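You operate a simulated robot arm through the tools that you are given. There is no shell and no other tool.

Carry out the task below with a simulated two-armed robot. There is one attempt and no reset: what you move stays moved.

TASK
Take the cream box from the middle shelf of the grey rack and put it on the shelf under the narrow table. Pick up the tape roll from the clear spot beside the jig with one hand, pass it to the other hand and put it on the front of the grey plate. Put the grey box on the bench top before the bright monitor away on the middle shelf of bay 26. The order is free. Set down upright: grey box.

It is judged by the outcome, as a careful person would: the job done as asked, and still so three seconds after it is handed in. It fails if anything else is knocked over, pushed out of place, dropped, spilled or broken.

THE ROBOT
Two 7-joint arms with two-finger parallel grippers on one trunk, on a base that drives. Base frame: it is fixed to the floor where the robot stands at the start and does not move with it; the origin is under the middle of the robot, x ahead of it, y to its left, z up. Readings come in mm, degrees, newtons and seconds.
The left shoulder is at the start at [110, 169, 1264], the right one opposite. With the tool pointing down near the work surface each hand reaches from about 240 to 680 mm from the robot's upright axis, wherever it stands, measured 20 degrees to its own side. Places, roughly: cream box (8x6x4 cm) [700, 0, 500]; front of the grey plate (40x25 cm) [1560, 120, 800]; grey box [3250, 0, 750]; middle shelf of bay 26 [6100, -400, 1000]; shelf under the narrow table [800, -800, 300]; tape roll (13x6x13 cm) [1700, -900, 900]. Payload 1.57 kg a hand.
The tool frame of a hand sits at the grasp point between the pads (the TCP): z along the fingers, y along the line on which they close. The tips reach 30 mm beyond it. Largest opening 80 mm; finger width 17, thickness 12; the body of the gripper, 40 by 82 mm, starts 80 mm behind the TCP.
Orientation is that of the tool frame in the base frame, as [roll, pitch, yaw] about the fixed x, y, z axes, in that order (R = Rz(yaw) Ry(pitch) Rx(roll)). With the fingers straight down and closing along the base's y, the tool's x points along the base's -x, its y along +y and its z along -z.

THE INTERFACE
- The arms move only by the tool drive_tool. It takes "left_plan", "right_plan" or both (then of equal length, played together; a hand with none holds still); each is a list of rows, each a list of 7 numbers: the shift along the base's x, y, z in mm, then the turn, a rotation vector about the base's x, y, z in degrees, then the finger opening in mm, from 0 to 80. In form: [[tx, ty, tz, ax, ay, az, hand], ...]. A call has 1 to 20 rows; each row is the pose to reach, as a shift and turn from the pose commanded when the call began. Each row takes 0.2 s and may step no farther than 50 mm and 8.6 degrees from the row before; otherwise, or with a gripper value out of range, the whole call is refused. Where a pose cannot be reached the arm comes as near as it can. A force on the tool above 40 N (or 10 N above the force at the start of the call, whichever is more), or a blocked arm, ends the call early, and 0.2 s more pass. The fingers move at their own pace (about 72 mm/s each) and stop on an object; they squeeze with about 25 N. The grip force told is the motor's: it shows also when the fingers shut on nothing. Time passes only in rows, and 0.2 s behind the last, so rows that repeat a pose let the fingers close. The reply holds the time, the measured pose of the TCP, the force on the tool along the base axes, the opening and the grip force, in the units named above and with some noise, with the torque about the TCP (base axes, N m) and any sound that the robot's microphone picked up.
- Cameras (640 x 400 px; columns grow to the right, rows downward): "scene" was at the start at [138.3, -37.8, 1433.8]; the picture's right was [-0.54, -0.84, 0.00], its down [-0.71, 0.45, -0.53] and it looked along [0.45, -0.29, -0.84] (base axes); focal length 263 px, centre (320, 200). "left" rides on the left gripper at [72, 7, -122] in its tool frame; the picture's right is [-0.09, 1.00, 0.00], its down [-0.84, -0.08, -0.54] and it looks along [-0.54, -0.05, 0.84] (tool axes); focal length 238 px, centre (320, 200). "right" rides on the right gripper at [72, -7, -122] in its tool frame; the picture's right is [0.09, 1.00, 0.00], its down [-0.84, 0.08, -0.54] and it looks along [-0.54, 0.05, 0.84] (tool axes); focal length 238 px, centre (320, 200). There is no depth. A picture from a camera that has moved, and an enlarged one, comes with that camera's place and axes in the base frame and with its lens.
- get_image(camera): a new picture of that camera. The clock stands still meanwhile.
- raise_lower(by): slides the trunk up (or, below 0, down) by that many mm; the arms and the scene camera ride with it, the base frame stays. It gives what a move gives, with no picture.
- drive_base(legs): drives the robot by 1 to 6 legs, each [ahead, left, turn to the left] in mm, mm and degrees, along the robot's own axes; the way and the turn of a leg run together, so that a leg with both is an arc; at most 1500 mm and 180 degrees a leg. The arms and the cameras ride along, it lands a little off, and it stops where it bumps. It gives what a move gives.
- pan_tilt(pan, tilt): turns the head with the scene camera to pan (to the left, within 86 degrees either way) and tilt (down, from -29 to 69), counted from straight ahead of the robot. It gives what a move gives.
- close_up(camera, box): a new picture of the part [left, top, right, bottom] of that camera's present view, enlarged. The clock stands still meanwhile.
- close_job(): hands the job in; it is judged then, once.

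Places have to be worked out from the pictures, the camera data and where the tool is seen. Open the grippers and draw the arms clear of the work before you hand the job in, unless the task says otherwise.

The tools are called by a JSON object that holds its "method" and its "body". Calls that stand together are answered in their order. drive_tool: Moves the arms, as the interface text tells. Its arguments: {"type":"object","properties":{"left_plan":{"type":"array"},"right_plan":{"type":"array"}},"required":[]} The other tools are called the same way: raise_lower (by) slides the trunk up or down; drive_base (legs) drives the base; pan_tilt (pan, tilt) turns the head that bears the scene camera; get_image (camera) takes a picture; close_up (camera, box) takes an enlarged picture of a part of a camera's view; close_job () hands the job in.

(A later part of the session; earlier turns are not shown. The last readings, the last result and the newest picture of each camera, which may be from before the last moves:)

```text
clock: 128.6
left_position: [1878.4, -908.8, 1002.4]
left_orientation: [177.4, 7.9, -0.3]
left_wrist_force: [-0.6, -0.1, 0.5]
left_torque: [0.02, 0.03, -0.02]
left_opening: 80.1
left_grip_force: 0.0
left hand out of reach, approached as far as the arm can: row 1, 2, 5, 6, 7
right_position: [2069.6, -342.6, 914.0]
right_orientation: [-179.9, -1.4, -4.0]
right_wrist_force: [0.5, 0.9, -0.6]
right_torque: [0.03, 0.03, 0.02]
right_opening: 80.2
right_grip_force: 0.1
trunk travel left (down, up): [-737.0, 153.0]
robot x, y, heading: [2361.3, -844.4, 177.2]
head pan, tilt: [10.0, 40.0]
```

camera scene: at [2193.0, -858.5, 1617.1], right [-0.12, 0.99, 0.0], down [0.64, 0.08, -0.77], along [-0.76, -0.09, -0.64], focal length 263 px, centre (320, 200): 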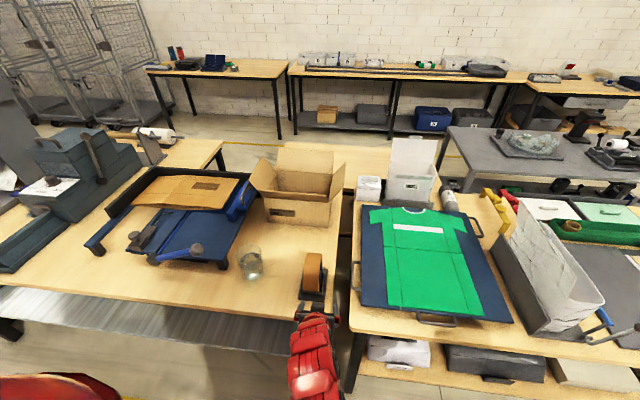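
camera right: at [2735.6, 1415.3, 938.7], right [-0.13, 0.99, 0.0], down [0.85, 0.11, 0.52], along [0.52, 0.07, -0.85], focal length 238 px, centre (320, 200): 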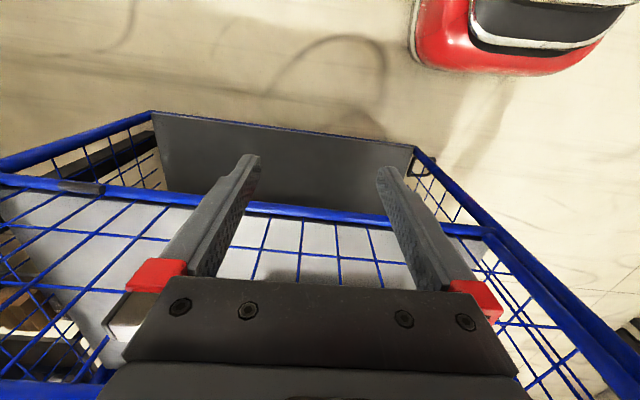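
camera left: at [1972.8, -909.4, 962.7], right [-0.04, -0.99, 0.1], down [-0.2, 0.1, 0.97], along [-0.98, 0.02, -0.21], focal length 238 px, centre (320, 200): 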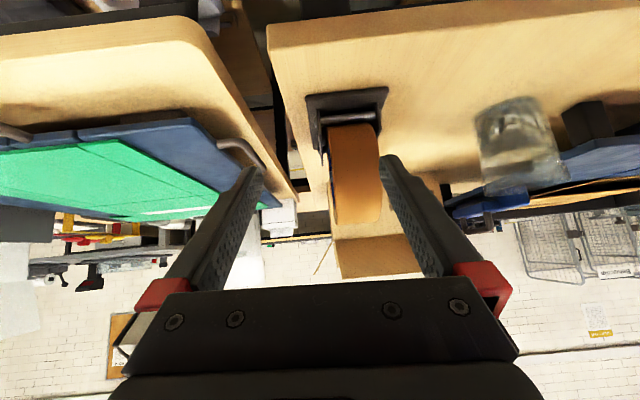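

The left hand is nearly vertical at z≈1002, tips at 972, above the roll top (935). I drive forward 150 mm and square the heading so it's in comfortable reach.

{"method": "drive_base", "body": {"legs": [[150, 0, 2.8]]}}

{"method": "get_image", "body": {"camera": "left"}}

{"method": "get_image", "body": {"camera": "scene"}}

```text
clock: 129.9
left_position: [1734.6, -928.9, 1002.1]
left_orientation: [177.6, 8.0, 2.5]
left_wrist_force: [-0.4, 0.1, -0.1]
left_torque: [-0.01, 0.01, 0.03]
left_opening: 80.0
left_grip_force: 0.1
right_position: [1897.8, -354.3, 914.8]
right_orientation: [-179.9, -1.4, -1.2]
right_wrist_force: [-0.3, 0.0, -0.2]
right_torque: [0.02, -0.04, 0.0]
right_opening: 80.0
right_grip_force: 0.1
trunk travel left (down, up): [-737.0, 153.0]
robot x, y, heading: [2209.5, -846.9, 179.6]
head pan, tilt: [10.0, 40.0]
```

```text
taken
camera left: at [1822.0, -927.5, 1113.3], right [-0.04, -1.0, 0.06], down [-0.76, 0.07, 0.65], along [-0.65, -0.02, -0.76], focal length 238 px, centre (320, 200)
```

left: 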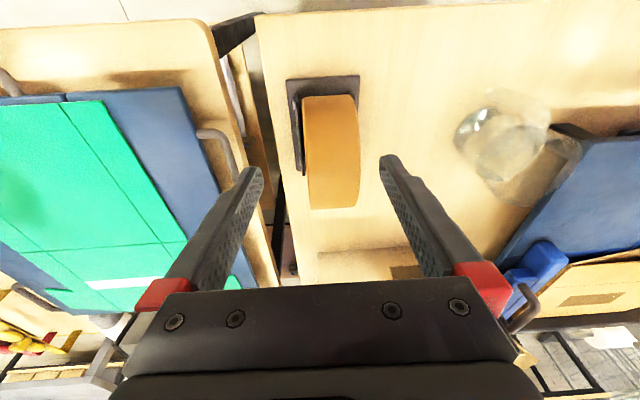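

```text
taken
camera scene: at [2047.1, -861.6, 1617.2], right [-0.17, 0.98, 0.0], down [0.63, 0.11, -0.77], along [-0.75, -0.13, -0.64], focal length 263 px, centre (320, 200)
```

scene: 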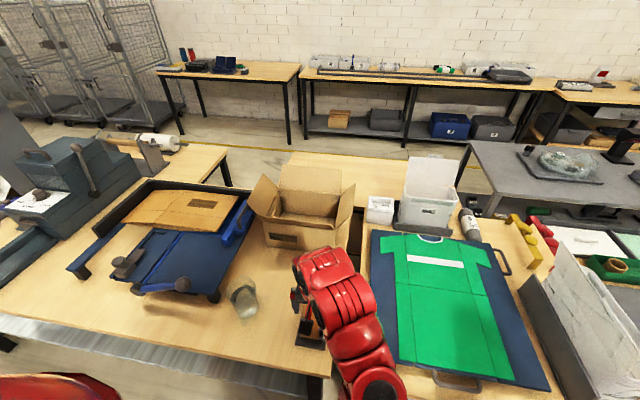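

Clear view: the roll is centred at y≈-943, glass well to the side. I level the hand (vertical, yaw 0), narrow the opening to 68 and hover over the roll's far-top at [1660, -942, 990].

{"method": "drive_tool", "body": {"left_plan": [[-15, -4, -4, 0.8, -2.7, -0.8, 68], [-35, -9, -8, 1.6, -5.3, -1.7, 68], [-55, -13, -10, 2.4, -8, -2.5, 68], [-75, -13, -12, 2.4, -8, -2.5, 68], [-75, -13, -12, 2.4, -8, -2.5, 68]]}}

{"method": "get_image", "body": {"camera": "left"}}

```text
clock: 131.1
left_position: [1722.3, -995.0, 975.4]
left_orientation: [176.9, 5.2, 1.2]
left_wrist_force: [1.4, 0.2, 0.1]
left_torque: [0.01, 0.0, 0.01]
left_opening: 67.9
left_grip_force: 0.1
left hand out of reach, approached as far as the arm can: row 1, 2, 3, 4, 5
right_position: [1897.7, -355.0, 915.0]
right_orientation: [-179.9, -1.4, -1.2]
right_wrist_force: [-0.7, -0.1, 1.1]
right_torque: [-0.01, -0.03, 0.0]
right_opening: 79.8
right_grip_force: 0.1
trunk travel left (down, up): [-737.0, 153.0]
robot x, y, heading: [2210.2, -845.1, 180.1]
head pan, tilt: [10.0, 40.0]
```

```text
taken
camera left: at [1803.4, -994.5, 1091.0], right [-0.06, -1.0, 0.06], down [-0.79, 0.09, 0.61], along [-0.61, -0.01, -0.79], focal length 238 px, centre (320, 200)
```

left: 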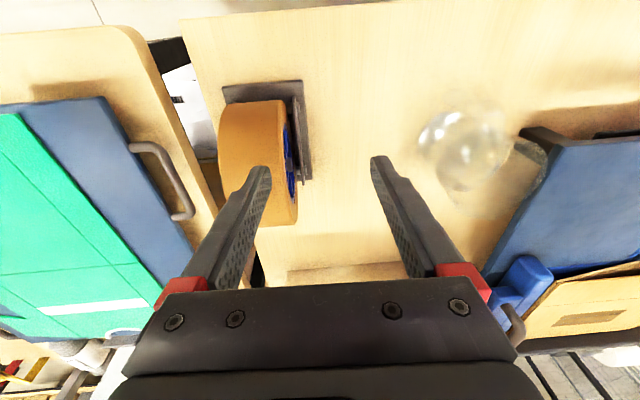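

The arm seems folded against a limit at this height (the hand drifted to y≈-995, still clear of the glass). I raise the trunk 100 so the arm can hang in a more natural posture, then re-command the pose.

{"method": "raise_lower", "body": {"by": 100}}

{"method": "drive_tool", "body": {"left_plan": [[0, 15, -10, 1.0, -1.7, -0.4, 68], [-10, 30, -25, 2.0, -3.5, -0.8, 68], [-25, 45, -40, 3.1, -5.2, -1.2, 68], [-40, 53, -60, 3.1, -5.2, -1.2, 68], [-50, 53, -75, 3.1, -5.2, -1.2, 68], [-50, 53, -75, 3.1, -5.2, -1.2, 68]]}}

{"method": "get_image", "body": {"camera": "left"}}

```text
clock: 132.5
left_position: [1721.2, -994.9, 1075.3]
left_orientation: [176.8, 5.2, 1.3]
left_wrist_force: [0.3, 0.1, 0.4]
left_torque: [-0.01, 0.02, 0.02]
left_opening: 68.1
left_grip_force: 0.0
right_position: [1899.0, -355.1, 1013.8]
right_orientation: [-179.9, -1.5, -1.2]
right_wrist_force: [-0.9, 0.2, -0.1]
right_torque: [0.0, 0.0, -0.05]
right_opening: 80.0
right_grip_force: 0.1
trunk travel left (down, up): [-837.0, 53.0]
robot x, y, heading: [2209.4, -846.4, 179.7]
head pan, tilt: [10.0, 40.0]
```

```text
clock: 133.9
left_position: [1673.0, -942.6, 999.7]
left_orientation: [-180.0, -0.1, 0.3]
left_wrist_force: [-0.1, 0.1, -0.6]
left_torque: [0.0, -0.01, 0.04]
left_opening: 68.0
left_grip_force: 0.0
left hand out of reach, approached as far as the arm can: row 1, 2, 3
right_position: [1896.9, -354.2, 1014.6]
right_orientation: [-179.9, -1.6, -1.1]
right_wrist_force: [-0.4, -0.1, 0.8]
right_torque: [0.02, 0.01, 0.01]
right_opening: 80.0
right_grip_force: 0.2
trunk travel left (down, up): [-837.0, 53.0]
robot x, y, heading: [2213.6, -846.4, 180.1]
head pan, tilt: [10.0, 40.0]
```

```text
taken
camera left: at [1743.9, -951.0, 1121.4], right [-0.09, -1.0, 0.0], down [-0.84, 0.07, 0.54], along [-0.54, 0.05, -0.84], focal length 238 px, centre (320, 200)
```

left: 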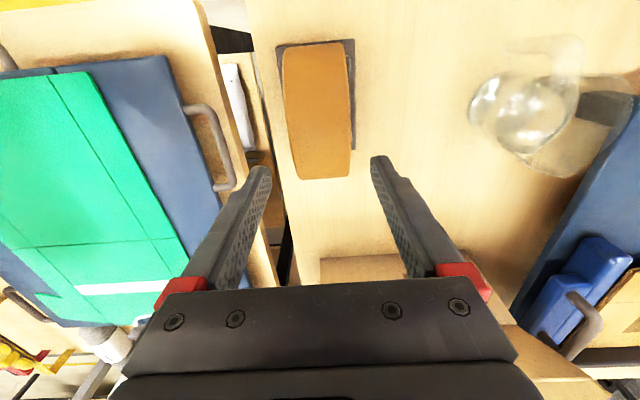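

The hand is now exactly vertical at [1673, -943, 1000]; the roll centre reads y≈-945 and yaw 0. I descend with fingers straddling the roll to TCP z≈918.

{"method": "drive_tool", "body": {"left_plan": [[-8, -2.5, -10, 0, 0, 0, 68], [-15, -2.5, -25, 0, 0, 0, 68], [-15, -2.5, -45, 0, 0, 0, 68], [-15, -2.5, -62, 0, 0, 0, 68], [-15, -2.5, -75, 0, 0, 0, 68], [-15, -2.5, -82, 0, 0, 0, 68], [-15, -2.5, -82, 0, 0, 0, 68]]}}

{"method": "get_image", "body": {"camera": "left"}}

```text
clock: 135.5
left_position: [1655.5, -944.0, 918.0]
left_orientation: [-180.0, 0.0, 0.2]
left_wrist_force: [-0.3, 0.1, 0.3]
left_torque: [0.02, 0.0, 0.0]
left_opening: 68.1
left_grip_force: 0.0
right_position: [1897.1, -354.2, 1015.4]
right_orientation: [-179.9, -1.5, -1.2]
right_wrist_force: [0.1, -0.1, 0.0]
right_torque: [-0.01, -0.02, 0.0]
right_opening: 80.0
right_grip_force: 0.0
trunk travel left (down, up): [-837.0, 53.0]
robot x, y, heading: [2208.5, -845.0, 179.9]
head pan, tilt: [10.0, 40.0]
```

```text
taken
camera left: at [1727.3, -951.3, 1039.6], right [-0.09, -1.0, 0.0], down [-0.84, 0.07, 0.54], along [-0.54, 0.05, -0.84], focal length 238 px, centre (320, 200)
```

left: 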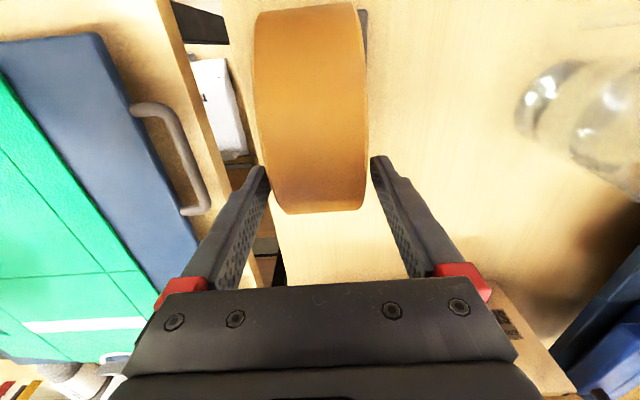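

Fingers straddle the roll evenly. I close on it.

{"method": "drive_tool", "body": {"left_plan": [[0, 0, 0, 0, 0, 0, 50], [0, 0, 0, 0, 0, 0, 30], [0, 0, 0, 0, 0, 0, 30], [0, 0, 0, 0, 0, 0, 30]]}}

{"method": "get_image", "body": {"camera": "left"}}

```text
clock: 136.5
left_position: [1655.9, -943.3, 917.7]
left_orientation: [-180.0, -0.1, 0.2]
left_wrist_force: [-0.3, -0.6, -0.3]
left_torque: [-0.06, 0.01, 0.02]
left_opening: 49.6
left_grip_force: 25.2
right_position: [1897.8, -354.5, 1014.2]
right_orientation: [-179.8, -1.4, -1.2]
right_wrist_force: [-0.8, 0.0, -0.6]
right_torque: [0.03, 0.01, 0.0]
right_opening: 80.0
right_grip_force: 0.0
trunk travel left (down, up): [-837.0, 53.0]
robot x, y, heading: [2208.7, -848.0, 180.0]
head pan, tilt: [10.0, 40.0]
```

```text
taken
camera left: at [1727.3, -951.3, 1039.7], right [-0.09, -1.0, 0.0], down [-0.84, 0.07, 0.54], along [-0.54, 0.05, -0.84], focal length 238 px, centre (320, 200)
```

left: 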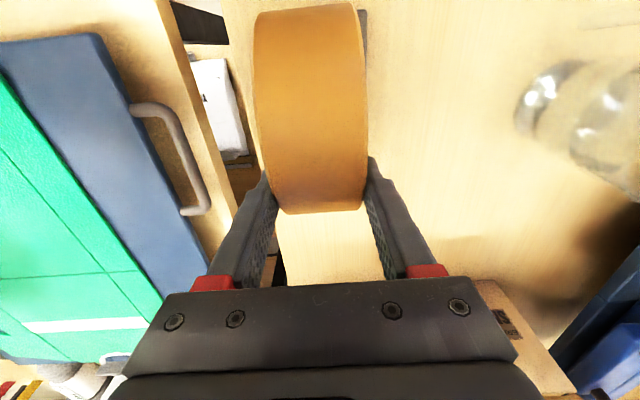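

Grip at 49.6 mm, 25 N. I lift slowly 15 mm first to feel the weight and see whether the dispenser base comes along.

{"method": "drive_tool", "body": {"left_plan": [[0, 0, 4, 0, 0, 0, 30], [0, 0, 9, 0, 0, 0, 30], [0, 0, 15, 0, 0, 0, 30], [0, 0, 15, 0, 0, 0, 30]]}}

{"method": "get_image", "body": {"camera": "left"}}

{"method": "close_up", "body": {"camera": "scene", "box": [230, 230, 400, 350]}}

```text
clock: 137.5
left_position: [1655.8, -946.1, 933.2]
left_orientation: [180.0, 0.0, 0.2]
left_wrist_force: [-0.4, 0.4, -2.9]
left_torque: [0.0, 0.07, 0.01]
left_opening: 49.7
left_grip_force: 24.8
right_position: [1897.4, -354.2, 1013.5]
right_orientation: [-179.9, -1.5, -1.3]
right_wrist_force: [0.5, 0.3, 0.8]
right_torque: [0.0, 0.01, -0.02]
right_opening: 80.1
right_grip_force: 0.1
trunk travel left (down, up): [-837.0, 53.0]
robot x, y, heading: [2209.8, -847.5, 179.8]
head pan, tilt: [10.0, 40.0]
```

```text
taken
camera left: at [1727.1, -952.8, 1055.3], right [-0.09, -1.0, 0.0], down [-0.84, 0.07, 0.54], along [-0.54, 0.05, -0.84], focal length 238 px, centre (320, 200)
```

left: 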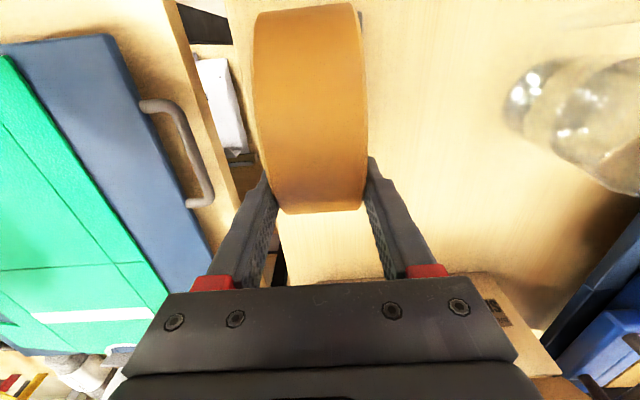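

```text
3.33 times, centred on (315, 290) of scene
camera zoom: at [2046.3, -861.6, 1717.1], right [-0.17, 0.98, 0.0], down [0.63, 0.11, -0.77], along [-0.75, -0.13, -0.64], focal length 876 px, centre (337, -100)
```

zoom: 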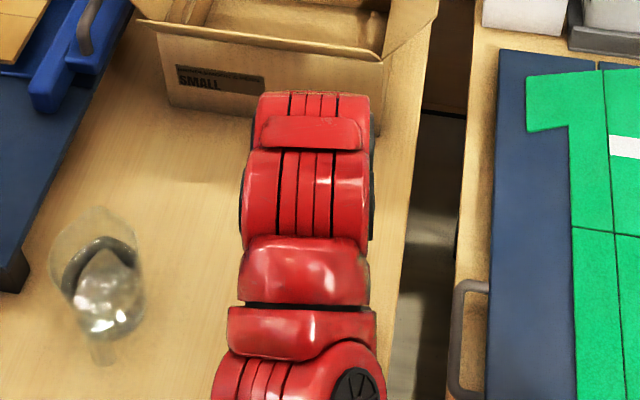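

About 3 N of weight, and the dispenser's dark base edge keeps its place relative to the roll, so it lifts as one piece. I raise it further and back the robot away from the table.

{"method": "drive_tool", "body": {"left_plan": [[0, 0, 20, 0, 0, 0, 30], [0, 0, 40, 0, 0, 0, 30], [0, 0, 60, 0, 0, 0, 30], [0, 0, 75, 0, 0, 0, 30], [0, 0, 75, 0, 0, 0, 30]]}}

{"method": "get_image", "body": {"camera": "left"}}

{"method": "drive_base", "body": {"legs": [[-260, 0, 0]]}}

{"method": "get_image", "body": {"camera": "scene"}}

```text
clock: 138.7
left_position: [1658.2, -943.5, 1008.5]
left_orientation: [180.0, -0.1, 0.2]
left_wrist_force: [-0.7, -0.2, -2.3]
left_torque: [0.02, 0.09, -0.04]
left_opening: 49.8
left_grip_force: 24.9
right_position: [1897.9, -354.9, 1014.4]
right_orientation: [-179.9, -1.6, -1.2]
right_wrist_force: [0.2, -0.5, 0.0]
right_torque: [0.0, -0.01, 0.01]
right_opening: 80.2
right_grip_force: 0.0
trunk travel left (down, up): [-837.0, 53.0]
robot x, y, heading: [2212.6, -847.4, 179.8]
head pan, tilt: [10.0, 40.0]
```

```text
taken
camera left: at [1728.4, -951.8, 1130.5], right [-0.09, -1.0, 0.0], down [-0.84, 0.07, 0.54], along [-0.54, 0.05, -0.84], focal length 238 px, centre (320, 200)
```

left: 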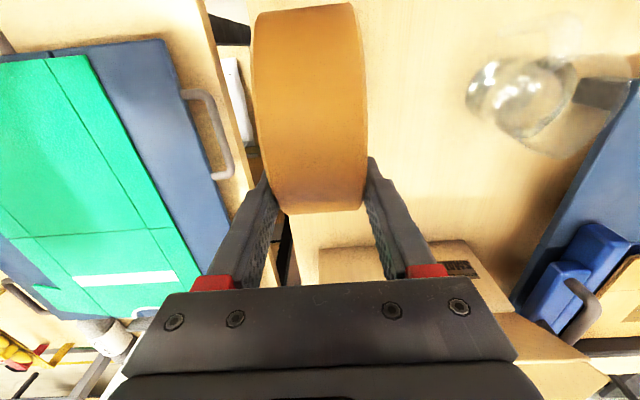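

```text
clock: 140.5
left_position: [1916.1, -945.8, 1009.1]
left_orientation: [180.0, -0.1, 0.4]
left_wrist_force: [0.8, 0.5, -3.7]
left_torque: [-0.03, 0.05, 0.02]
left_opening: 49.4
left_grip_force: 25.3
right_position: [2156.2, -354.9, 1014.5]
right_orientation: [-179.8, -1.5, -1.2]
right_wrist_force: [-0.2, -0.5, -0.7]
right_torque: [-0.01, -0.02, 0.0]
right_opening: 80.0
right_grip_force: 0.0
trunk travel left (down, up): [-837.0, 53.0]
robot x, y, heading: [2466.8, -851.0, -180.0]
head pan, tilt: [10.0, 40.0]
```

```text
taken
camera scene: at [2304.6, -862.1, 1717.0], right [-0.17, 0.98, 0.0], down [0.63, 0.11, -0.77], along [-0.75, -0.13, -0.64], focal length 263 px, centre (320, 200)
```

scene: 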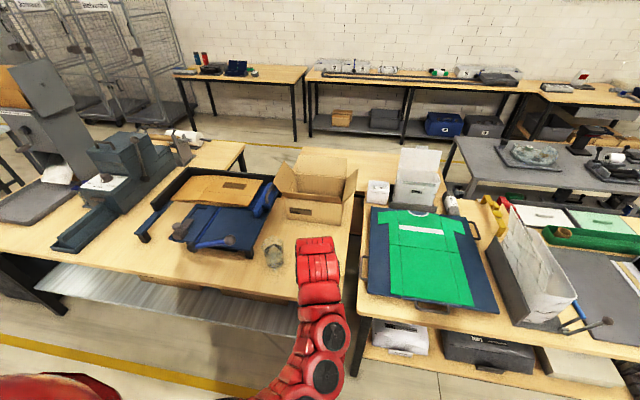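

I need to check whether the dispenser's base came along or stayed on the table — the arm hides that spot. I look with the left and right hand cameras.

{"method": "get_image", "body": {"camera": "left"}}

{"method": "get_image", "body": {"camera": "right"}}

{"method": "close_up", "body": {"camera": "scene", "box": [240, 220, 400, 340]}}

```text
taken
camera left: at [1987.4, -953.1, 1130.1], right [-0.09, -1.0, 0.0], down [-0.84, 0.07, 0.54], along [-0.54, 0.05, -0.84], focal length 238 px, centre (320, 200)
```

left: 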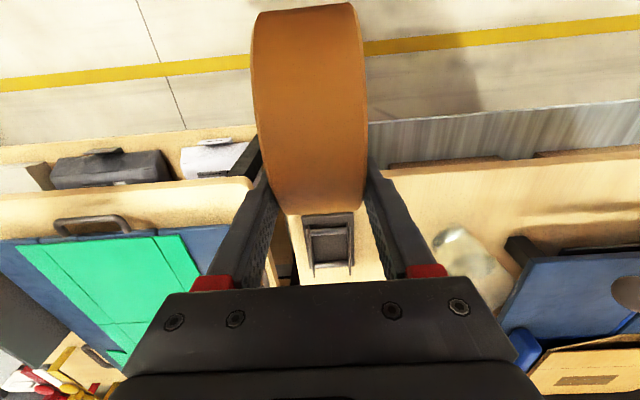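

```text
taken
camera right: at [2223.7, -351.8, 1138.6], right [0.07, -1.0, 0.0], down [-0.85, -0.06, 0.52], along [-0.52, -0.04, -0.85], focal length 238 px, centre (320, 200)
```

right: 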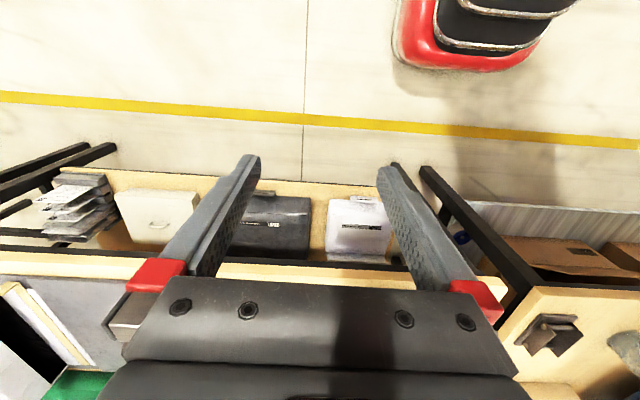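

```text
3.33 times, centred on (320, 280) of scene
camera zoom: at [2304.6, -862.1, 1717.0], right [-0.17, 0.98, 0.0], down [0.63, 0.11, -0.77], along [-0.75, -0.13, -0.64], focal length 876 px, centre (320, -67)
```

zoom: 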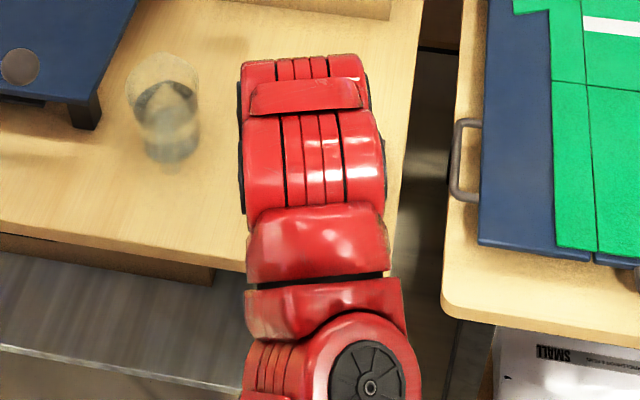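

The holder stays on the table, exactly where it was, and only the roll came up — good. A loose roll is safest laid flat, so I'll turn it flat with the left hand and have the right hand take it by its ring wall, if the core is open. I back off further, lower the trunk a little, and start turning the left hand.

{"method": "drive_base", "body": {"legs": [[-100, 0, 0]]}}

{"method": "raise_lower", "body": {"by": -120}}

{"method": "drive_tool", "body": {"left_plan": [[5, 0, 20, 0, 0, 0, 30], [10, 0, 40, 6, 0, 0, 30], [20, 0, 60, 14, 0, 0, 30], [30, 0, 80, 22, 0, 0, 30], [40, 0, 95, 30, 0, 0, 30], [40, 0, 105, 38, 0, 0, 30], [40, 0, 110, 45, 0, 0, 30], [40, 0, 110, 45, 0, 0, 30]]}}

{"method": "get_image", "body": {"camera": "scene"}}

```text
clock: 141.7
left_position: [2014.2, -943.0, 1008.6]
left_orientation: [179.9, -0.1, 0.3]
left_wrist_force: [0.6, 0.2, -2.8]
left_torque: [0.0, 0.11, -0.02]
left_opening: 49.9
left_grip_force: 25.0
right_position: [2253.9, -354.2, 1014.1]
right_orientation: [-179.9, -1.4, -1.2]
right_wrist_force: [-0.3, -0.2, -0.2]
right_torque: [-0.02, -0.01, 0.02]
right_opening: 79.9
right_grip_force: 0.0
trunk travel left (down, up): [-837.0, 53.0]
robot x, y, heading: [2570.3, -848.7, 179.8]
head pan, tilt: [10.0, 40.0]
```

```text
clock: 143.2
left_position: [2013.4, -944.3, 888.3]
left_orientation: [179.9, -0.1, 0.1]
left_wrist_force: [0.8, 0.0, -3.2]
left_torque: [0.0, 0.07, 0.04]
left_opening: 49.5
left_grip_force: 24.4
right_position: [2255.9, -353.8, 894.1]
right_orientation: [-179.9, -1.6, -1.2]
right_wrist_force: [0.7, -0.7, 0.3]
right_torque: [-0.02, 0.03, -0.01]
right_opening: 80.0
right_grip_force: 0.1
trunk travel left (down, up): [-717.0, 173.0]
robot x, y, heading: [2567.5, -845.9, 180.2]
head pan, tilt: [10.0, 40.0]
```

```text
clock: 145.0
left_position: [2062.9, -921.5, 864.4]
left_orientation: [-163.2, 2.9, -2.5]
left_wrist_force: [-0.5, -0.5, -3.3]
left_torque: [0.03, 0.09, 0.01]
left_opening: 49.8
left_grip_force: 25.4
left hand out of reach, approached as far as the arm can: row 2, 3, 4, 5, 6, 7, 8
right_position: [2255.2, -357.5, 895.5]
right_orientation: [-179.7, -1.5, -1.2]
right_wrist_force: [0.2, -0.6, 0.1]
right_torque: [0.06, -0.01, -0.02]
right_opening: 79.8
right_grip_force: 0.1
trunk travel left (down, up): [-717.0, 173.0]
robot x, y, heading: [2567.1, -844.5, 179.8]
head pan, tilt: [10.0, 40.0]
```

```text
taken
camera scene: at [2404.4, -865.9, 1597.0], right [-0.17, 0.98, 0.0], down [0.63, 0.11, -0.77], along [-0.75, -0.13, -0.64], focal length 263 px, centre (320, 200)
```

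scene: 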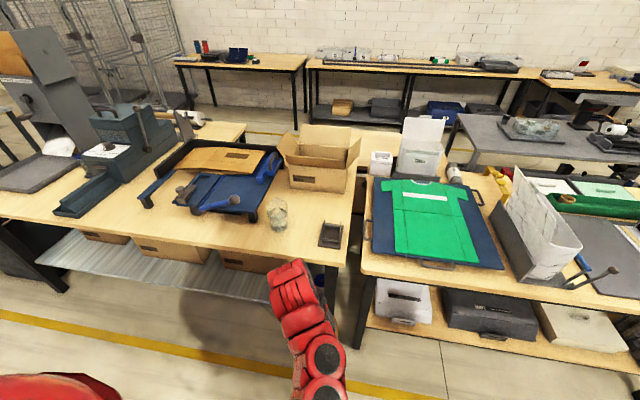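

The holder and glass stand untouched. The arm balks at raising while turning, so I keep the height (~864) and just roll the left hand inward the remaining 73° with a small shift to the right.

{"method": "drive_tool", "body": {"left_plan": [[0, 6, 0, 8.1, -0.5, 0, 30], [0, 12, 0, 16.3, -0.9, 0.1, 30], [0, 18, 0, 24.4, -1.4, 0.1, 30], [0, 24, 0, 32.5, -1.8, 0.1, 30], [0, 30, 0, 40.7, -2.3, 0.2, 30], [0, 36, 0, 48.8, -2.7, 0.2, 30], [0, 42, 0, 56.9, -3.2, 0.2, 30], [0, 48, 0, 65.1, -3.6, 0.3, 30], [0, 50, 0, 73.2, -4.1, 0.3, 30], [0, 50, 0, 73.2, -4.1, 0.3, 30]]}}

{"method": "get_image", "body": {"camera": "scene"}}

```text
clock: 147.2
left_position: [2064.7, -869.0, 865.3]
left_orientation: [-90.2, -0.1, 0.1]
left_wrist_force: [-0.5, 0.4, -2.7]
left_torque: [-0.15, 0.09, 0.0]
left_opening: 49.9
left_grip_force: 24.8
left hand out of reach, approached as far as the arm can: row 1, 2, 3, 4, 5, 6, 7, 9
right_position: [2254.3, -354.5, 895.3]
right_orientation: [-179.8, -1.5, -1.2]
right_wrist_force: [-0.4, 0.1, 0.1]
right_torque: [0.03, 0.03, 0.01]
right_opening: 80.1
right_grip_force: 0.1
trunk travel left (down, up): [-717.0, 173.0]
robot x, y, heading: [2568.1, -851.4, 179.9]
head pan, tilt: [10.0, 40.0]
```

```text
taken
camera scene: at [2403.5, -862.6, 1597.1], right [-0.17, 0.98, 0.0], down [0.63, 0.11, -0.77], along [-0.75, -0.13, -0.64], focal length 263 px, centre (320, 200)
```

scene: 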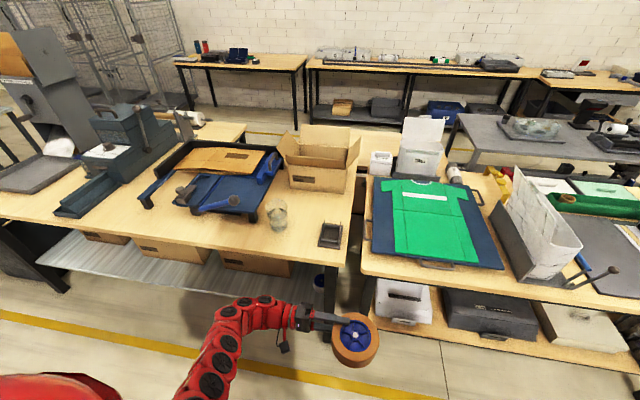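

The roll is now flat, held by the left hand at [2065, -869, 865]. I zoom in on its core.

{"method": "close_up", "body": {"camera": "scene", "box": [290, 290, 410, 380]}}

{"method": "get_image", "body": {"camera": "left"}}

```text
4.44 times, centred on (350, 335) of scene
camera zoom: at [2403.5, -862.6, 1597.1], right [-0.17, 0.98, 0.0], down [0.63, 0.11, -0.77], along [-0.75, -0.13, -0.64], focal length 1168 px, centre (187, -400)
```

zoom: 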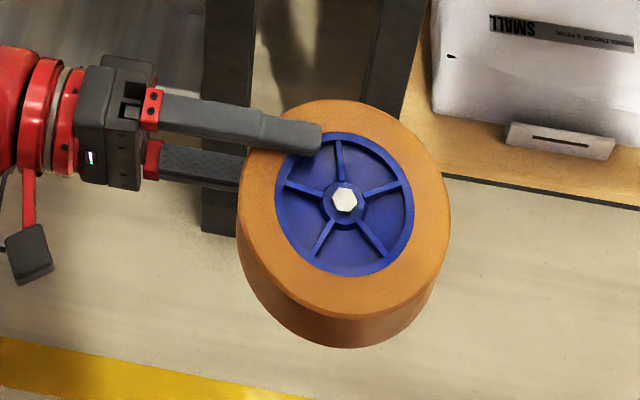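

```text
taken
camera left: at [2136.8, -992.4, 859.3], right [-0.09, 0.0, -1.0], down [-0.84, -0.54, 0.08], along [-0.54, 0.84, 0.04], focal length 238 px, centre (320, 200)
```

left: 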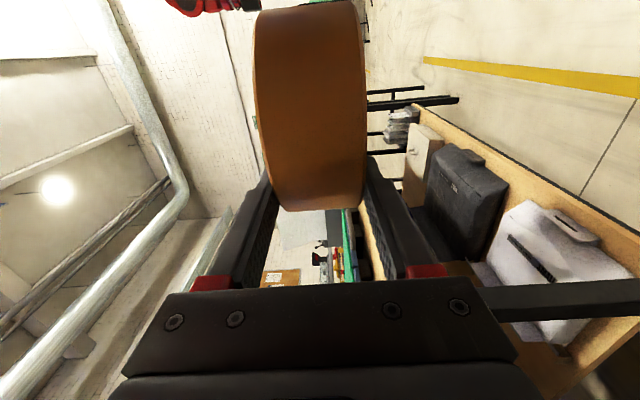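

The core is only a shallow spoked wheel, so the right hand should take the roll across its thickness from the opposite side. I bring the right hand over with the tool turned to point at the left hand, stopping well short of the roll at y≈-640.

{"method": "drive_tool", "body": {"right_plan": [[-14, -26, -3, -8.2, 0.2, 0, 80], [-28, -52, -6, -16.4, 0.4, 0, 80], [-42, -78, -9, -24.6, 0.6, -0.1, 80], [-56, -104, -12, -32.8, 0.8, -0.1, 80], [-70, -130, -15, -41, 1.0, -0.1, 80], [-84, -156, -18, -49.2, 1.1, -0.1, 80], [-98, -182, -21, -57.4, 1.3, -0.2, 80], [-112, -208, -24, -65.6, 1.5, -0.2, 80], [-126, -234, -27, -73.8, 1.7, -0.2, 80], [-140, -260, -30, -82, 1.9, -0.2, 80], [-154, -286, -30, -90.2, 2.1, -0.2, 80], [-154, -286, -30, -90.2, 2.1, -0.2, 80]]}}

{"method": "get_image", "body": {"camera": "scene"}}

{"method": "get_image", "body": {"camera": "right"}}

```text
clock: 149.8
left_position: [2066.8, -867.2, 865.0]
left_orientation: [-90.1, -0.2, 0.0]
left_wrist_force: [0.6, 0.3, -1.6]
left_torque: [-0.17, 0.08, -0.02]
left_opening: 49.3
left_grip_force: 24.4
right_position: [2182.0, -641.5, 837.8]
right_orientation: [103.6, -2.2, -4.9]
right_wrist_force: [-0.1, -0.7, 0.1]
right_torque: [-0.03, 0.01, 0.01]
right_opening: 80.0
right_grip_force: 0.0
right hand out of reach, approached as far as the arm can: row 1, 2, 3, 4, 5, 6, 7, 8, 9, 10, 11, 12
trunk travel left (down, up): [-717.0, 173.0]
robot x, y, heading: [2567.0, -846.5, 179.9]
head pan, tilt: [10.0, 40.0]
```

```text
taken
camera scene: at [2405.0, -861.1, 1597.2], right [-0.17, 0.98, 0.0], down [0.63, 0.11, -0.77], along [-0.75, -0.13, -0.64], focal length 263 px, centre (320, 200)
```

scene: 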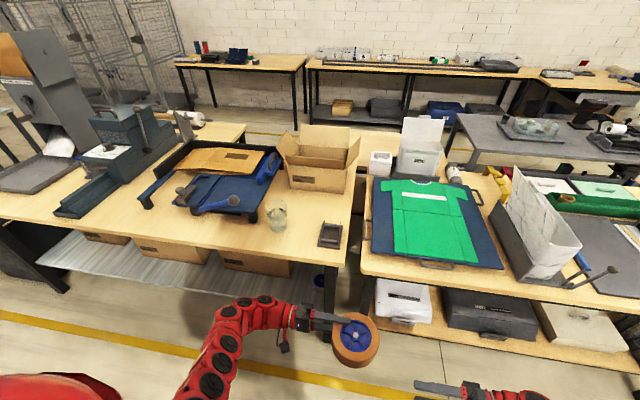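

```text
taken
camera right: at [2263.1, -527.9, 864.2], right [0.03, -0.24, 0.97], down [-0.8, 0.58, 0.17], along [-0.6, -0.78, -0.17], focal length 238 px, centre (320, 200)
```

right: 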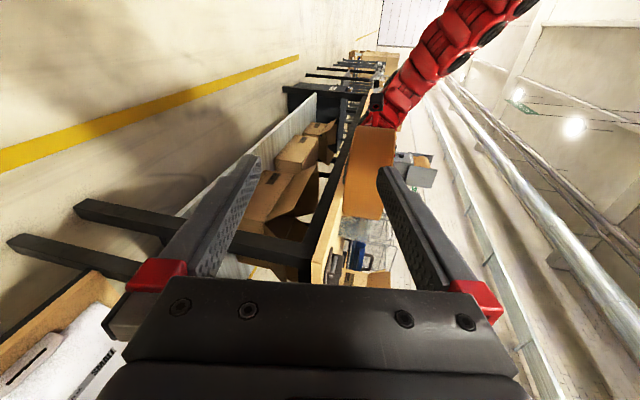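

The right hand is most of the way there (orientation about 14° short). I command the remaining correction: to about [2095, -665, 865] pointing straight at the roll.

{"method": "drive_tool", "body": {"right_plan": [[-20, -5, 6, -3, 0.6, 1, 80], [-40, -10, 12, -6, 1.2, 2, 80], [-60, -15, 18, -9, 1.8, 3, 80], [-75, -20, 24, -12, 2.4, 4, 80], [-87, -25, 27, -13.6, 2.8, 4.6, 80], [-87, -25, 27, -13.6, 2.8, 4.6, 80]]}}

{"method": "get_image", "body": {"camera": "right"}}

{"method": "get_image", "body": {"camera": "scene"}}

```text
clock: 151.2
left_position: [2062.3, -869.4, 864.9]
left_orientation: [-90.1, -0.3, 0.0]
left_wrist_force: [-1.4, -0.5, -2.5]
left_torque: [-0.11, 0.09, -0.04]
left_opening: 49.7
left_grip_force: 24.9
right_position: [2029.5, -714.5, 900.4]
right_orientation: [92.2, 3.4, -6.8]
right_wrist_force: [-0.2, 0.0, -0.4]
right_torque: [-0.06, 0.03, 0.01]
right_opening: 79.9
right_grip_force: 0.0
right hand out of reach, approached as far as the arm can: row 1, 2, 3, 4, 5, 6
trunk travel left (down, up): [-717.0, 173.0]
robot x, y, heading: [2564.9, -846.9, 180.1]
head pan, tilt: [10.0, 40.0]
```

```text
taken
camera right: at [2114.9, -603.3, 894.0], right [0.14, -0.06, 0.99], down [-0.76, 0.63, 0.15], along [-0.63, -0.77, 0.05], focal length 238 px, centre (320, 200)
```

right: 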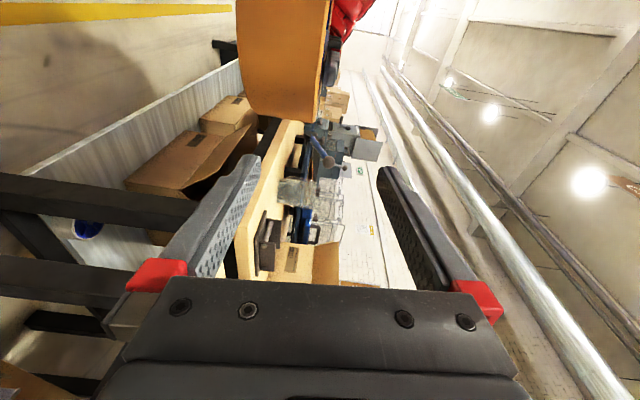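

```text
taken
camera scene: at [2398.8, -863.7, 1596.8], right [-0.17, 0.98, 0.0], down [0.64, 0.11, -0.76], along [-0.75, -0.13, -0.65], focal length 263 px, centre (320, 200)
```

scene: 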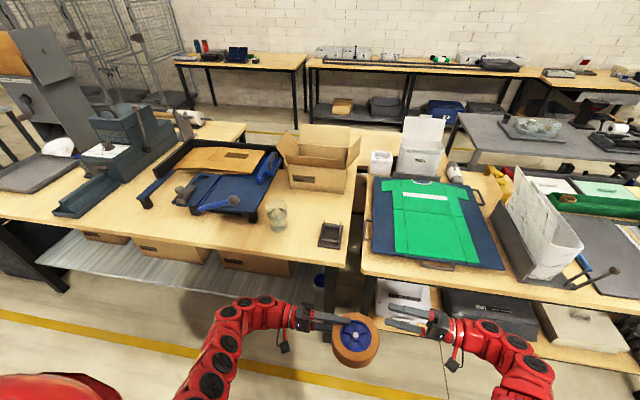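

The right arm has swung into a good posture at [2030, -715, 900]. I back it off slightly and line it up with the roll's centre: x≈2093, z≈865, level.

{"method": "drive_tool", "body": {"right_plan": [[0, 20, 0, -0.5, -0.8, 1.6, 80], [15, 25, -10, -1.1, -1.7, 3.4, 80], [32, 25, -20, -1.6, -2.6, 5.1, 80], [48, 25, -30, -2.2, -3.4, 6.8, 80], [63, 25, -35, -2.2, -3.4, 6.8, 80], [63, 25, -35, -2.2, -3.4, 6.8, 80]]}}

{"method": "get_image", "body": {"camera": "right"}}

```text
clock: 152.6
left_position: [2065.9, -866.2, 865.4]
left_orientation: [-90.3, -0.2, -0.1]
left_wrist_force: [0.3, -0.4, -2.7]
left_torque: [-0.15, 0.09, -0.01]
left_opening: 49.7
left_grip_force: 25.1
right_position: [2095.1, -683.8, 867.3]
right_orientation: [90.2, 0.1, 0.0]
right_wrist_force: [0.0, 0.0, -0.3]
right_torque: [-0.01, -0.04, 0.02]
right_opening: 79.8
right_grip_force: 0.0
right hand out of reach, approached as far as the arm can: row 1, 2, 3
trunk travel left (down, up): [-717.0, 173.0]
robot x, y, heading: [2570.1, -848.0, 180.1]
head pan, tilt: [10.0, 40.0]
```

```text
taken
camera right: at [2166.3, -564.9, 861.3], right [0.09, 0.0, 1.0], down [-0.84, 0.54, 0.08], along [-0.54, -0.84, 0.05], focal length 238 px, centre (320, 200)
```

right: 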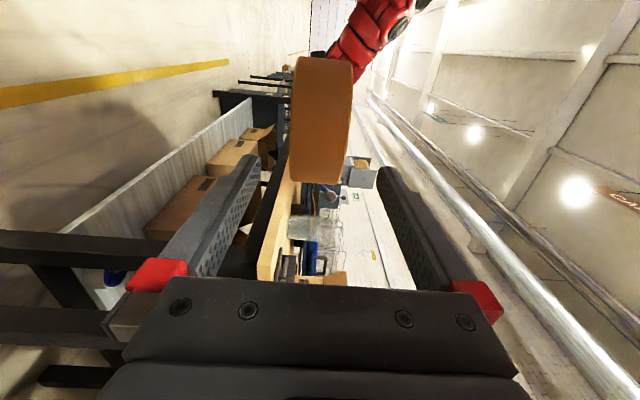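

The right hand is square to the roll at matching height. I slide it in along -y by 83 mm so the fingers overlap the rim about 42 mm above and below.

{"method": "drive_tool", "body": {"right_plan": [[-1, -20, -2, 0, 0, 0, 80], [-1, -40, -2, 0, 0, 0, 80], [-1, -60, -2, 0, 0, 0, 80], [-1, -75, -2, 0, 0, 0, 80], [-1, -83, -2, 0, 0, 0, 80], [-1, -83, -2, 0, 0, 0, 80]]}}

{"method": "get_image", "body": {"camera": "right"}}

{"method": "close_up", "body": {"camera": "scene", "box": [270, 280, 470, 400]}}

```text
clock: 154.0
left_position: [2066.4, -866.9, 866.1]
left_orientation: [-90.2, -0.2, -0.1]
left_wrist_force: [0.4, -0.5, -3.4]
left_torque: [-0.13, 0.07, -0.01]
left_opening: 49.6
left_grip_force: 24.6
right_position: [2093.6, -768.4, 865.1]
right_orientation: [90.2, 0.0, 0.0]
right_wrist_force: [0.1, -0.2, 0.1]
right_torque: [-0.02, 0.0, -0.02]
right_opening: 80.2
right_grip_force: 0.1
trunk travel left (down, up): [-717.0, 173.0]
robot x, y, heading: [2568.4, -845.4, 179.8]
head pan, tilt: [10.0, 40.0]
```

```text
taken
camera right: at [2165.8, -648.4, 861.0], right [0.09, 0.0, 1.0], down [-0.84, 0.54, 0.08], along [-0.54, -0.84, 0.05], focal length 238 px, centre (320, 200)
```

right: 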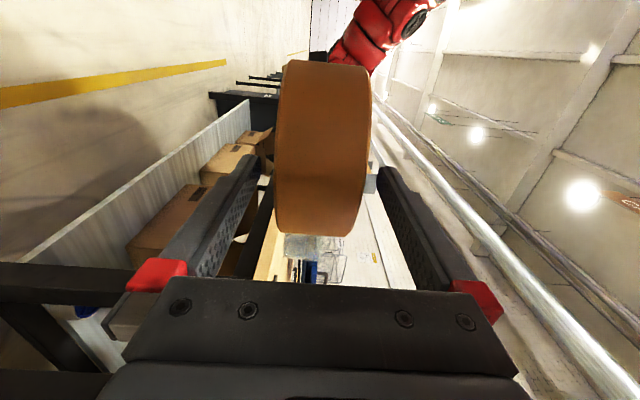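

```text
3.20 times, centred on (370, 340) of scene
camera zoom: at [2404.0, -861.7, 1597.1], right [-0.17, 0.98, 0.0], down [0.63, 0.11, -0.77], along [-0.75, -0.13, -0.64], focal length 841 px, centre (160, -248)
```

zoom: 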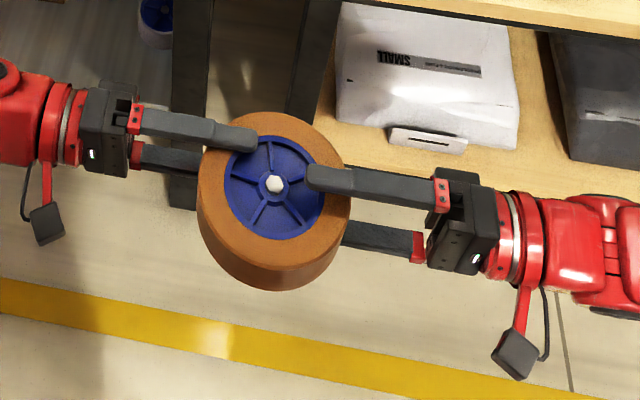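

The right fingers straddle the roll's right side. I close the right hand while the left keeps holding.

{"method": "drive_tool", "body": {"right_plan": [[0, 0, 0, 0, 0, 0, 60], [0, 0, 0, 0, 0, 0, 40], [0, 0, 0, 0, 0, 0, 30], [0, 0, 0, 0, 0, 0, 30], [0, 0, 0, 0, 0, 0, 30]]}}

```text
clock: 155.2
left_position: [2065.9, -867.5, 866.3]
left_orientation: [-90.2, -0.1, -0.1]
left_wrist_force: [0.5, -1.5, 7.1]
left_torque: [0.87, -0.03, 0.03]
left_opening: 49.6
left_grip_force: 25.4
right_position: [2093.5, -768.5, 866.0]
right_orientation: [90.3, 0.2, 0.0]
right_wrist_force: [-1.2, 1.6, -5.8]
right_torque: [-0.05, -0.16, -0.22]
right_opening: 49.5
right_grip_force: 25.3
trunk travel left (down, up): [-717.0, 173.0]
robot x, y, heading: [2567.3, -846.9, 179.8]
head pan, tilt: [10.0, 40.0]
```

Both hands hold it (49.5 mm each). I open the left fingers and withdraw the left hand to its side.

{"method": "drive_tool", "body": {"left_plan": [[0, 0, 0, 0, 0, 0, 60], [0, 0, 0, 0, 0, 0, 75], [0, 0, 0, 0, 0, 0, 75], [0, -20, 0, 0, 0, 0, 75], [0, -50, 0, 0, 0, 0, 75], [0, -85, 0, 0, 0, 0, 75], [0, -120, 0, 0, 0, 0, 75]]}}

{"method": "get_image", "body": {"camera": "scene"}}

{"method": "get_image", "body": {"camera": "right"}}

```text
clock: 156.8
left_position: [2065.7, -988.8, 866.5]
left_orientation: [-90.0, -0.1, 0.0]
left_wrist_force: [0.0, 0.3, -0.1]
left_torque: [0.01, 0.03, -0.03]
left_opening: 74.8
left_grip_force: 0.1
right_position: [2093.2, -770.7, 866.0]
right_orientation: [90.2, 0.0, 0.1]
right_wrist_force: [-0.4, -0.2, -0.4]
right_torque: [0.13, -0.01, 0.02]
right_opening: 49.7
right_grip_force: 25.1
trunk travel left (down, up): [-717.0, 173.0]
robot x, y, heading: [2569.4, -845.6, 179.9]
head pan, tilt: [10.0, 40.0]
```

```text
taken
camera scene: at [2403.1, -862.2, 1597.0], right [-0.17, 0.98, 0.0], down [0.63, 0.11, -0.77], along [-0.75, -0.13, -0.64], focal length 263 px, centre (320, 200)
```

scene: 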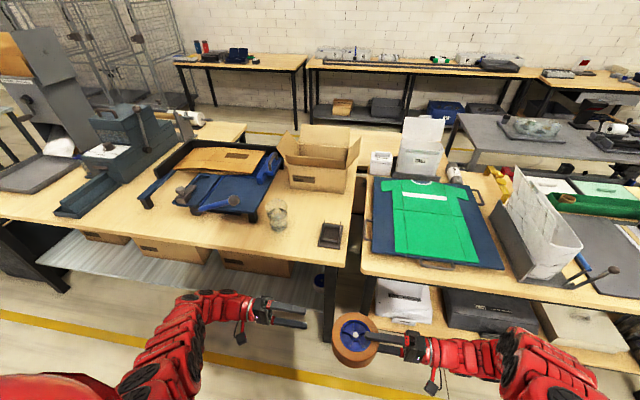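

```text
taken
camera right: at [2165.1, -649.0, 860.8], right [0.09, 0.0, 1.0], down [-0.84, 0.54, 0.08], along [-0.54, -0.84, 0.05], focal length 238 px, centre (320, 200)
```

right: 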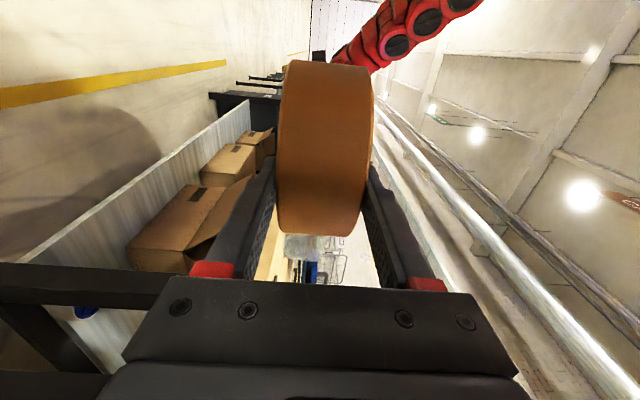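

The handover worked; the roll is in the right hand. I fold the left hand back to a tool-down travel pose at the robot's left side.

{"method": "drive_tool", "body": {"left_plan": [[14, -26, 3, -8.2, 0, 0, 75], [28, -52, 6, -16.4, 0, 0, 75], [42, -78, 9, -24.6, 0, 0, 75], [56, -104, 12, -32.8, 0, 0, 75], [70, -130, 15, -41, 0, 0, 75], [84, -156, 18, -49.2, 0, 0, 75], [98, -182, 21, -57.4, 0, 0, 75], [112, -208, 24, -65.6, 0, 0, 75], [126, -234, 27, -73.8, 0, 0, 75], [140, -260, 30, -82, 0, 0, 75], [160, -286, 30, -90, 0, 0, 75], [175, -300, 30, -90, 0, 0, 75]]}}

{"method": "get_image", "body": {"camera": "scene"}}

```text
clock: 159.4
left_position: [2167.6, -1369.8, 821.5]
left_orientation: [-179.9, -0.1, 0.1]
left_wrist_force: [1.1, -0.1, -0.5]
left_torque: [0.0, 0.05, -0.01]
left_opening: 74.9
left_grip_force: 0.0
left hand out of reach, approached as far as the arm can: row 6, 7, 8, 9, 10, 11, 12
right_position: [2094.8, -768.9, 868.0]
right_orientation: [90.2, 0.0, 0.0]
right_wrist_force: [0.8, -0.9, -2.8]
right_torque: [0.15, 0.01, 0.01]
right_opening: 49.8
right_grip_force: 25.0
trunk travel left (down, up): [-717.0, 173.0]
robot x, y, heading: [2571.3, -847.0, 180.1]
head pan, tilt: [10.0, 40.0]
```

```text
taken
camera scene: at [2405.8, -862.4, 1597.3], right [-0.17, 0.99, 0.0], down [0.63, 0.11, -0.77], along [-0.76, -0.13, -0.64], focal length 263 px, centre (320, 200)
```

scene: 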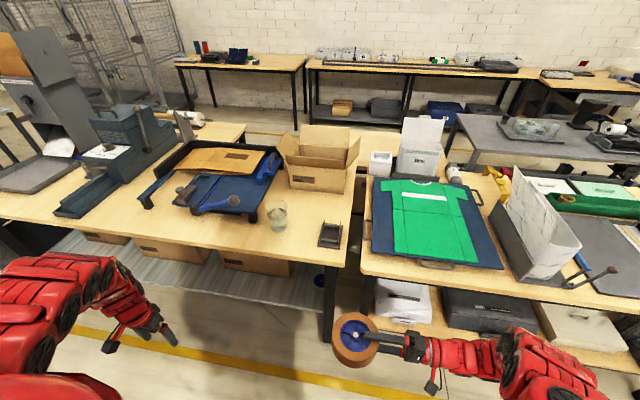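

The left hand ended wide at the side; I tuck it closer and a bit higher so it stays off the tables.

{"method": "drive_tool", "body": {"left_plan": [[20, 15, 15, 0, 0, 0, 75], [40, 30, 30, 0, 0, 0, 75], [60, 45, 45, 0, 0, 0, 75], [80, 60, 60, 0, 0, 0, 75], [80, 60, 60, 0, 0, 0, 75]]}}

```text
clock: 160.6
left_position: [2180.9, -1380.9, 821.1]
left_orientation: [179.9, 0.0, 0.1]
left_wrist_force: [0.4, 0.0, -0.5]
left_torque: [0.01, -0.02, 0.0]
left_opening: 74.8
left_grip_force: 0.1
left hand out of reach, approached as far as the arm can: row 1, 2, 3, 4, 5
right_position: [2093.4, -768.6, 866.5]
right_orientation: [90.2, 0.1, 0.0]
right_wrist_force: [0.2, 0.2, -2.9]
right_torque: [0.16, -0.04, -0.01]
right_opening: 50.0
right_grip_force: 25.1
trunk travel left (down, up): [-717.0, 173.0]
robot x, y, heading: [2566.3, -847.5, 180.4]
head pan, tilt: [10.0, 40.0]
```

That pose is adequate if I keep the robot's distance. Now I turn the right hand (with the roll flat) from pointing left to pointing straight ahead, in free space over the aisle.

{"method": "drive_tool", "body": {"right_plan": [[-4, 5, 0, 0, 0, -8.2, 30], [-8, 10, 0, 0, 0, -16.4, 30], [-12, 15, 0, 0, 0, -24.6, 30], [-16, 20, 0, 0, 0, -32.8, 30], [-20, 25, 0, 0, 0, -41, 30], [-24, 30, 0, 0, 0, -49.2, 30], [-28, 35, 0, 0, 0, -57.4, 30], [-32, 40, 0, 0, 0, -65.6, 30], [-36, 45, 0, 0, 0, -73.8, 30], [-40, 50, 0, 0, 0, -82, 30], [-43, 52, 0, 0, 0, -90, 30], [-43, 52, 0, 0, 0, -90, 30]]}}

{"method": "get_image", "body": {"camera": "scene"}}

{"method": "get_image", "body": {"camera": "right"}}

```text
clock: 162.9
left_position: [2181.5, -1384.0, 819.3]
left_orientation: [-179.9, -0.1, 0.2]
left_wrist_force: [0.6, -0.3, 0.2]
left_torque: [0.04, 0.0, 0.02]
left_opening: 75.1
left_grip_force: 0.1
right_position: [1895.3, -651.3, 814.7]
right_orientation: [94.1, 1.2, -80.8]
right_wrist_force: [-0.3, -0.3, -2.8]
right_torque: [0.08, -0.1, -0.03]
right_opening: 50.1
right_grip_force: 24.9
right hand out of reach, approached as far as the arm can: row 4, 5, 6, 7, 8, 9, 10, 11
trunk travel left (down, up): [-717.0, 173.0]
robot x, y, heading: [2570.7, -845.0, -179.9]
head pan, tilt: [10.0, 40.0]
stopped in row 11 (right hand): the force on the tool passed its limit at 119 N (the readings are from after the stop); the commanded pose is now the measured one
```

```text
taken
camera scene: at [2404.0, -865.1, 1597.0], right [-0.17, 0.98, 0.0], down [0.63, 0.11, -0.77], along [-0.75, -0.13, -0.64], focal length 263 px, centre (320, 200)
```

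scene: 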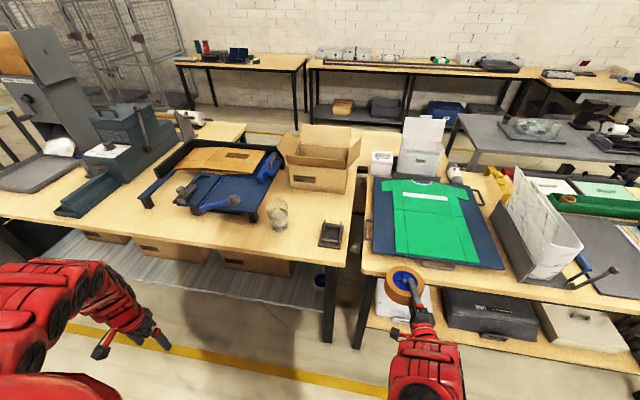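

```text
taken
camera right: at [2026.5, -704.7, 816.1], right [-0.05, -0.12, 0.99], down [0.4, 0.91, 0.13], along [-0.92, 0.4, 0.0], focal length 238 px, centre (320, 200)
```

right: 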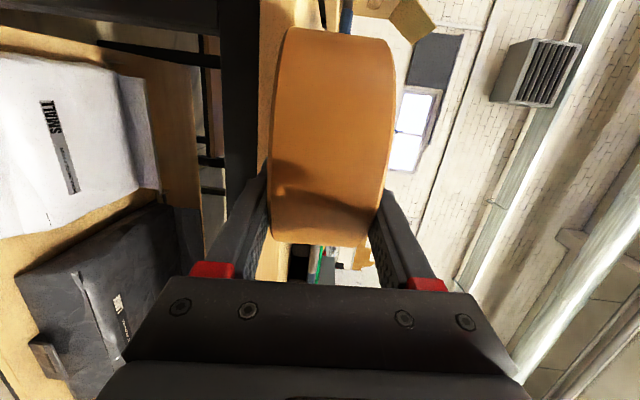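

The hand wandered forward and the roll touched the table edge (call stopped). I check the scene closely before moving it back.

{"method": "close_up", "body": {"camera": "scene", "box": [330, 150, 530, 400]}}

{"method": "close_up", "body": {"camera": "right", "box": [200, 0, 440, 300]}}

```text
1.60 times, centred on (430, 275) of scene
camera zoom: at [2404.0, -865.1, 1597.0], right [-0.17, 0.98, 0.0], down [0.63, 0.11, -0.77], along [-0.75, -0.13, -0.64], focal length 420 px, centre (144, 80)
```

zoom: 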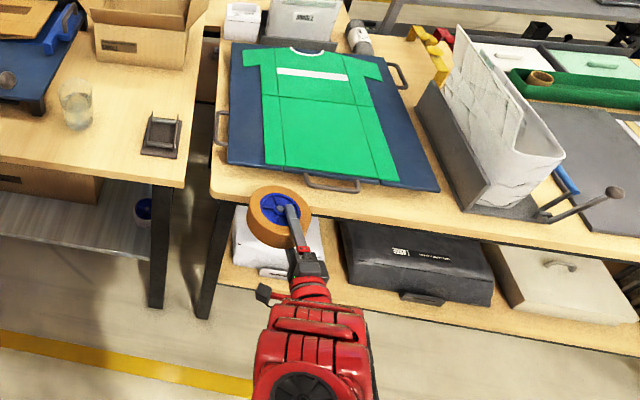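

```text
1.33 times, centred on (320, 150) of right
camera zoom: at [2026.5, -704.7, 816.1], right [-0.05, -0.12, 0.99], down [0.4, 0.91, 0.13], along [-0.92, 0.4, 0.0], focal length 318 px, centre (320, 267)
```

zoom: 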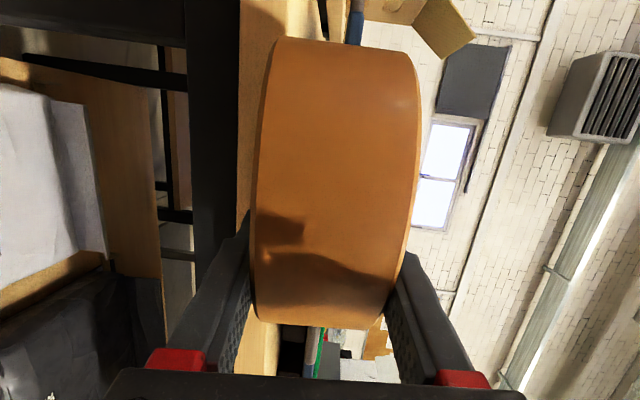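

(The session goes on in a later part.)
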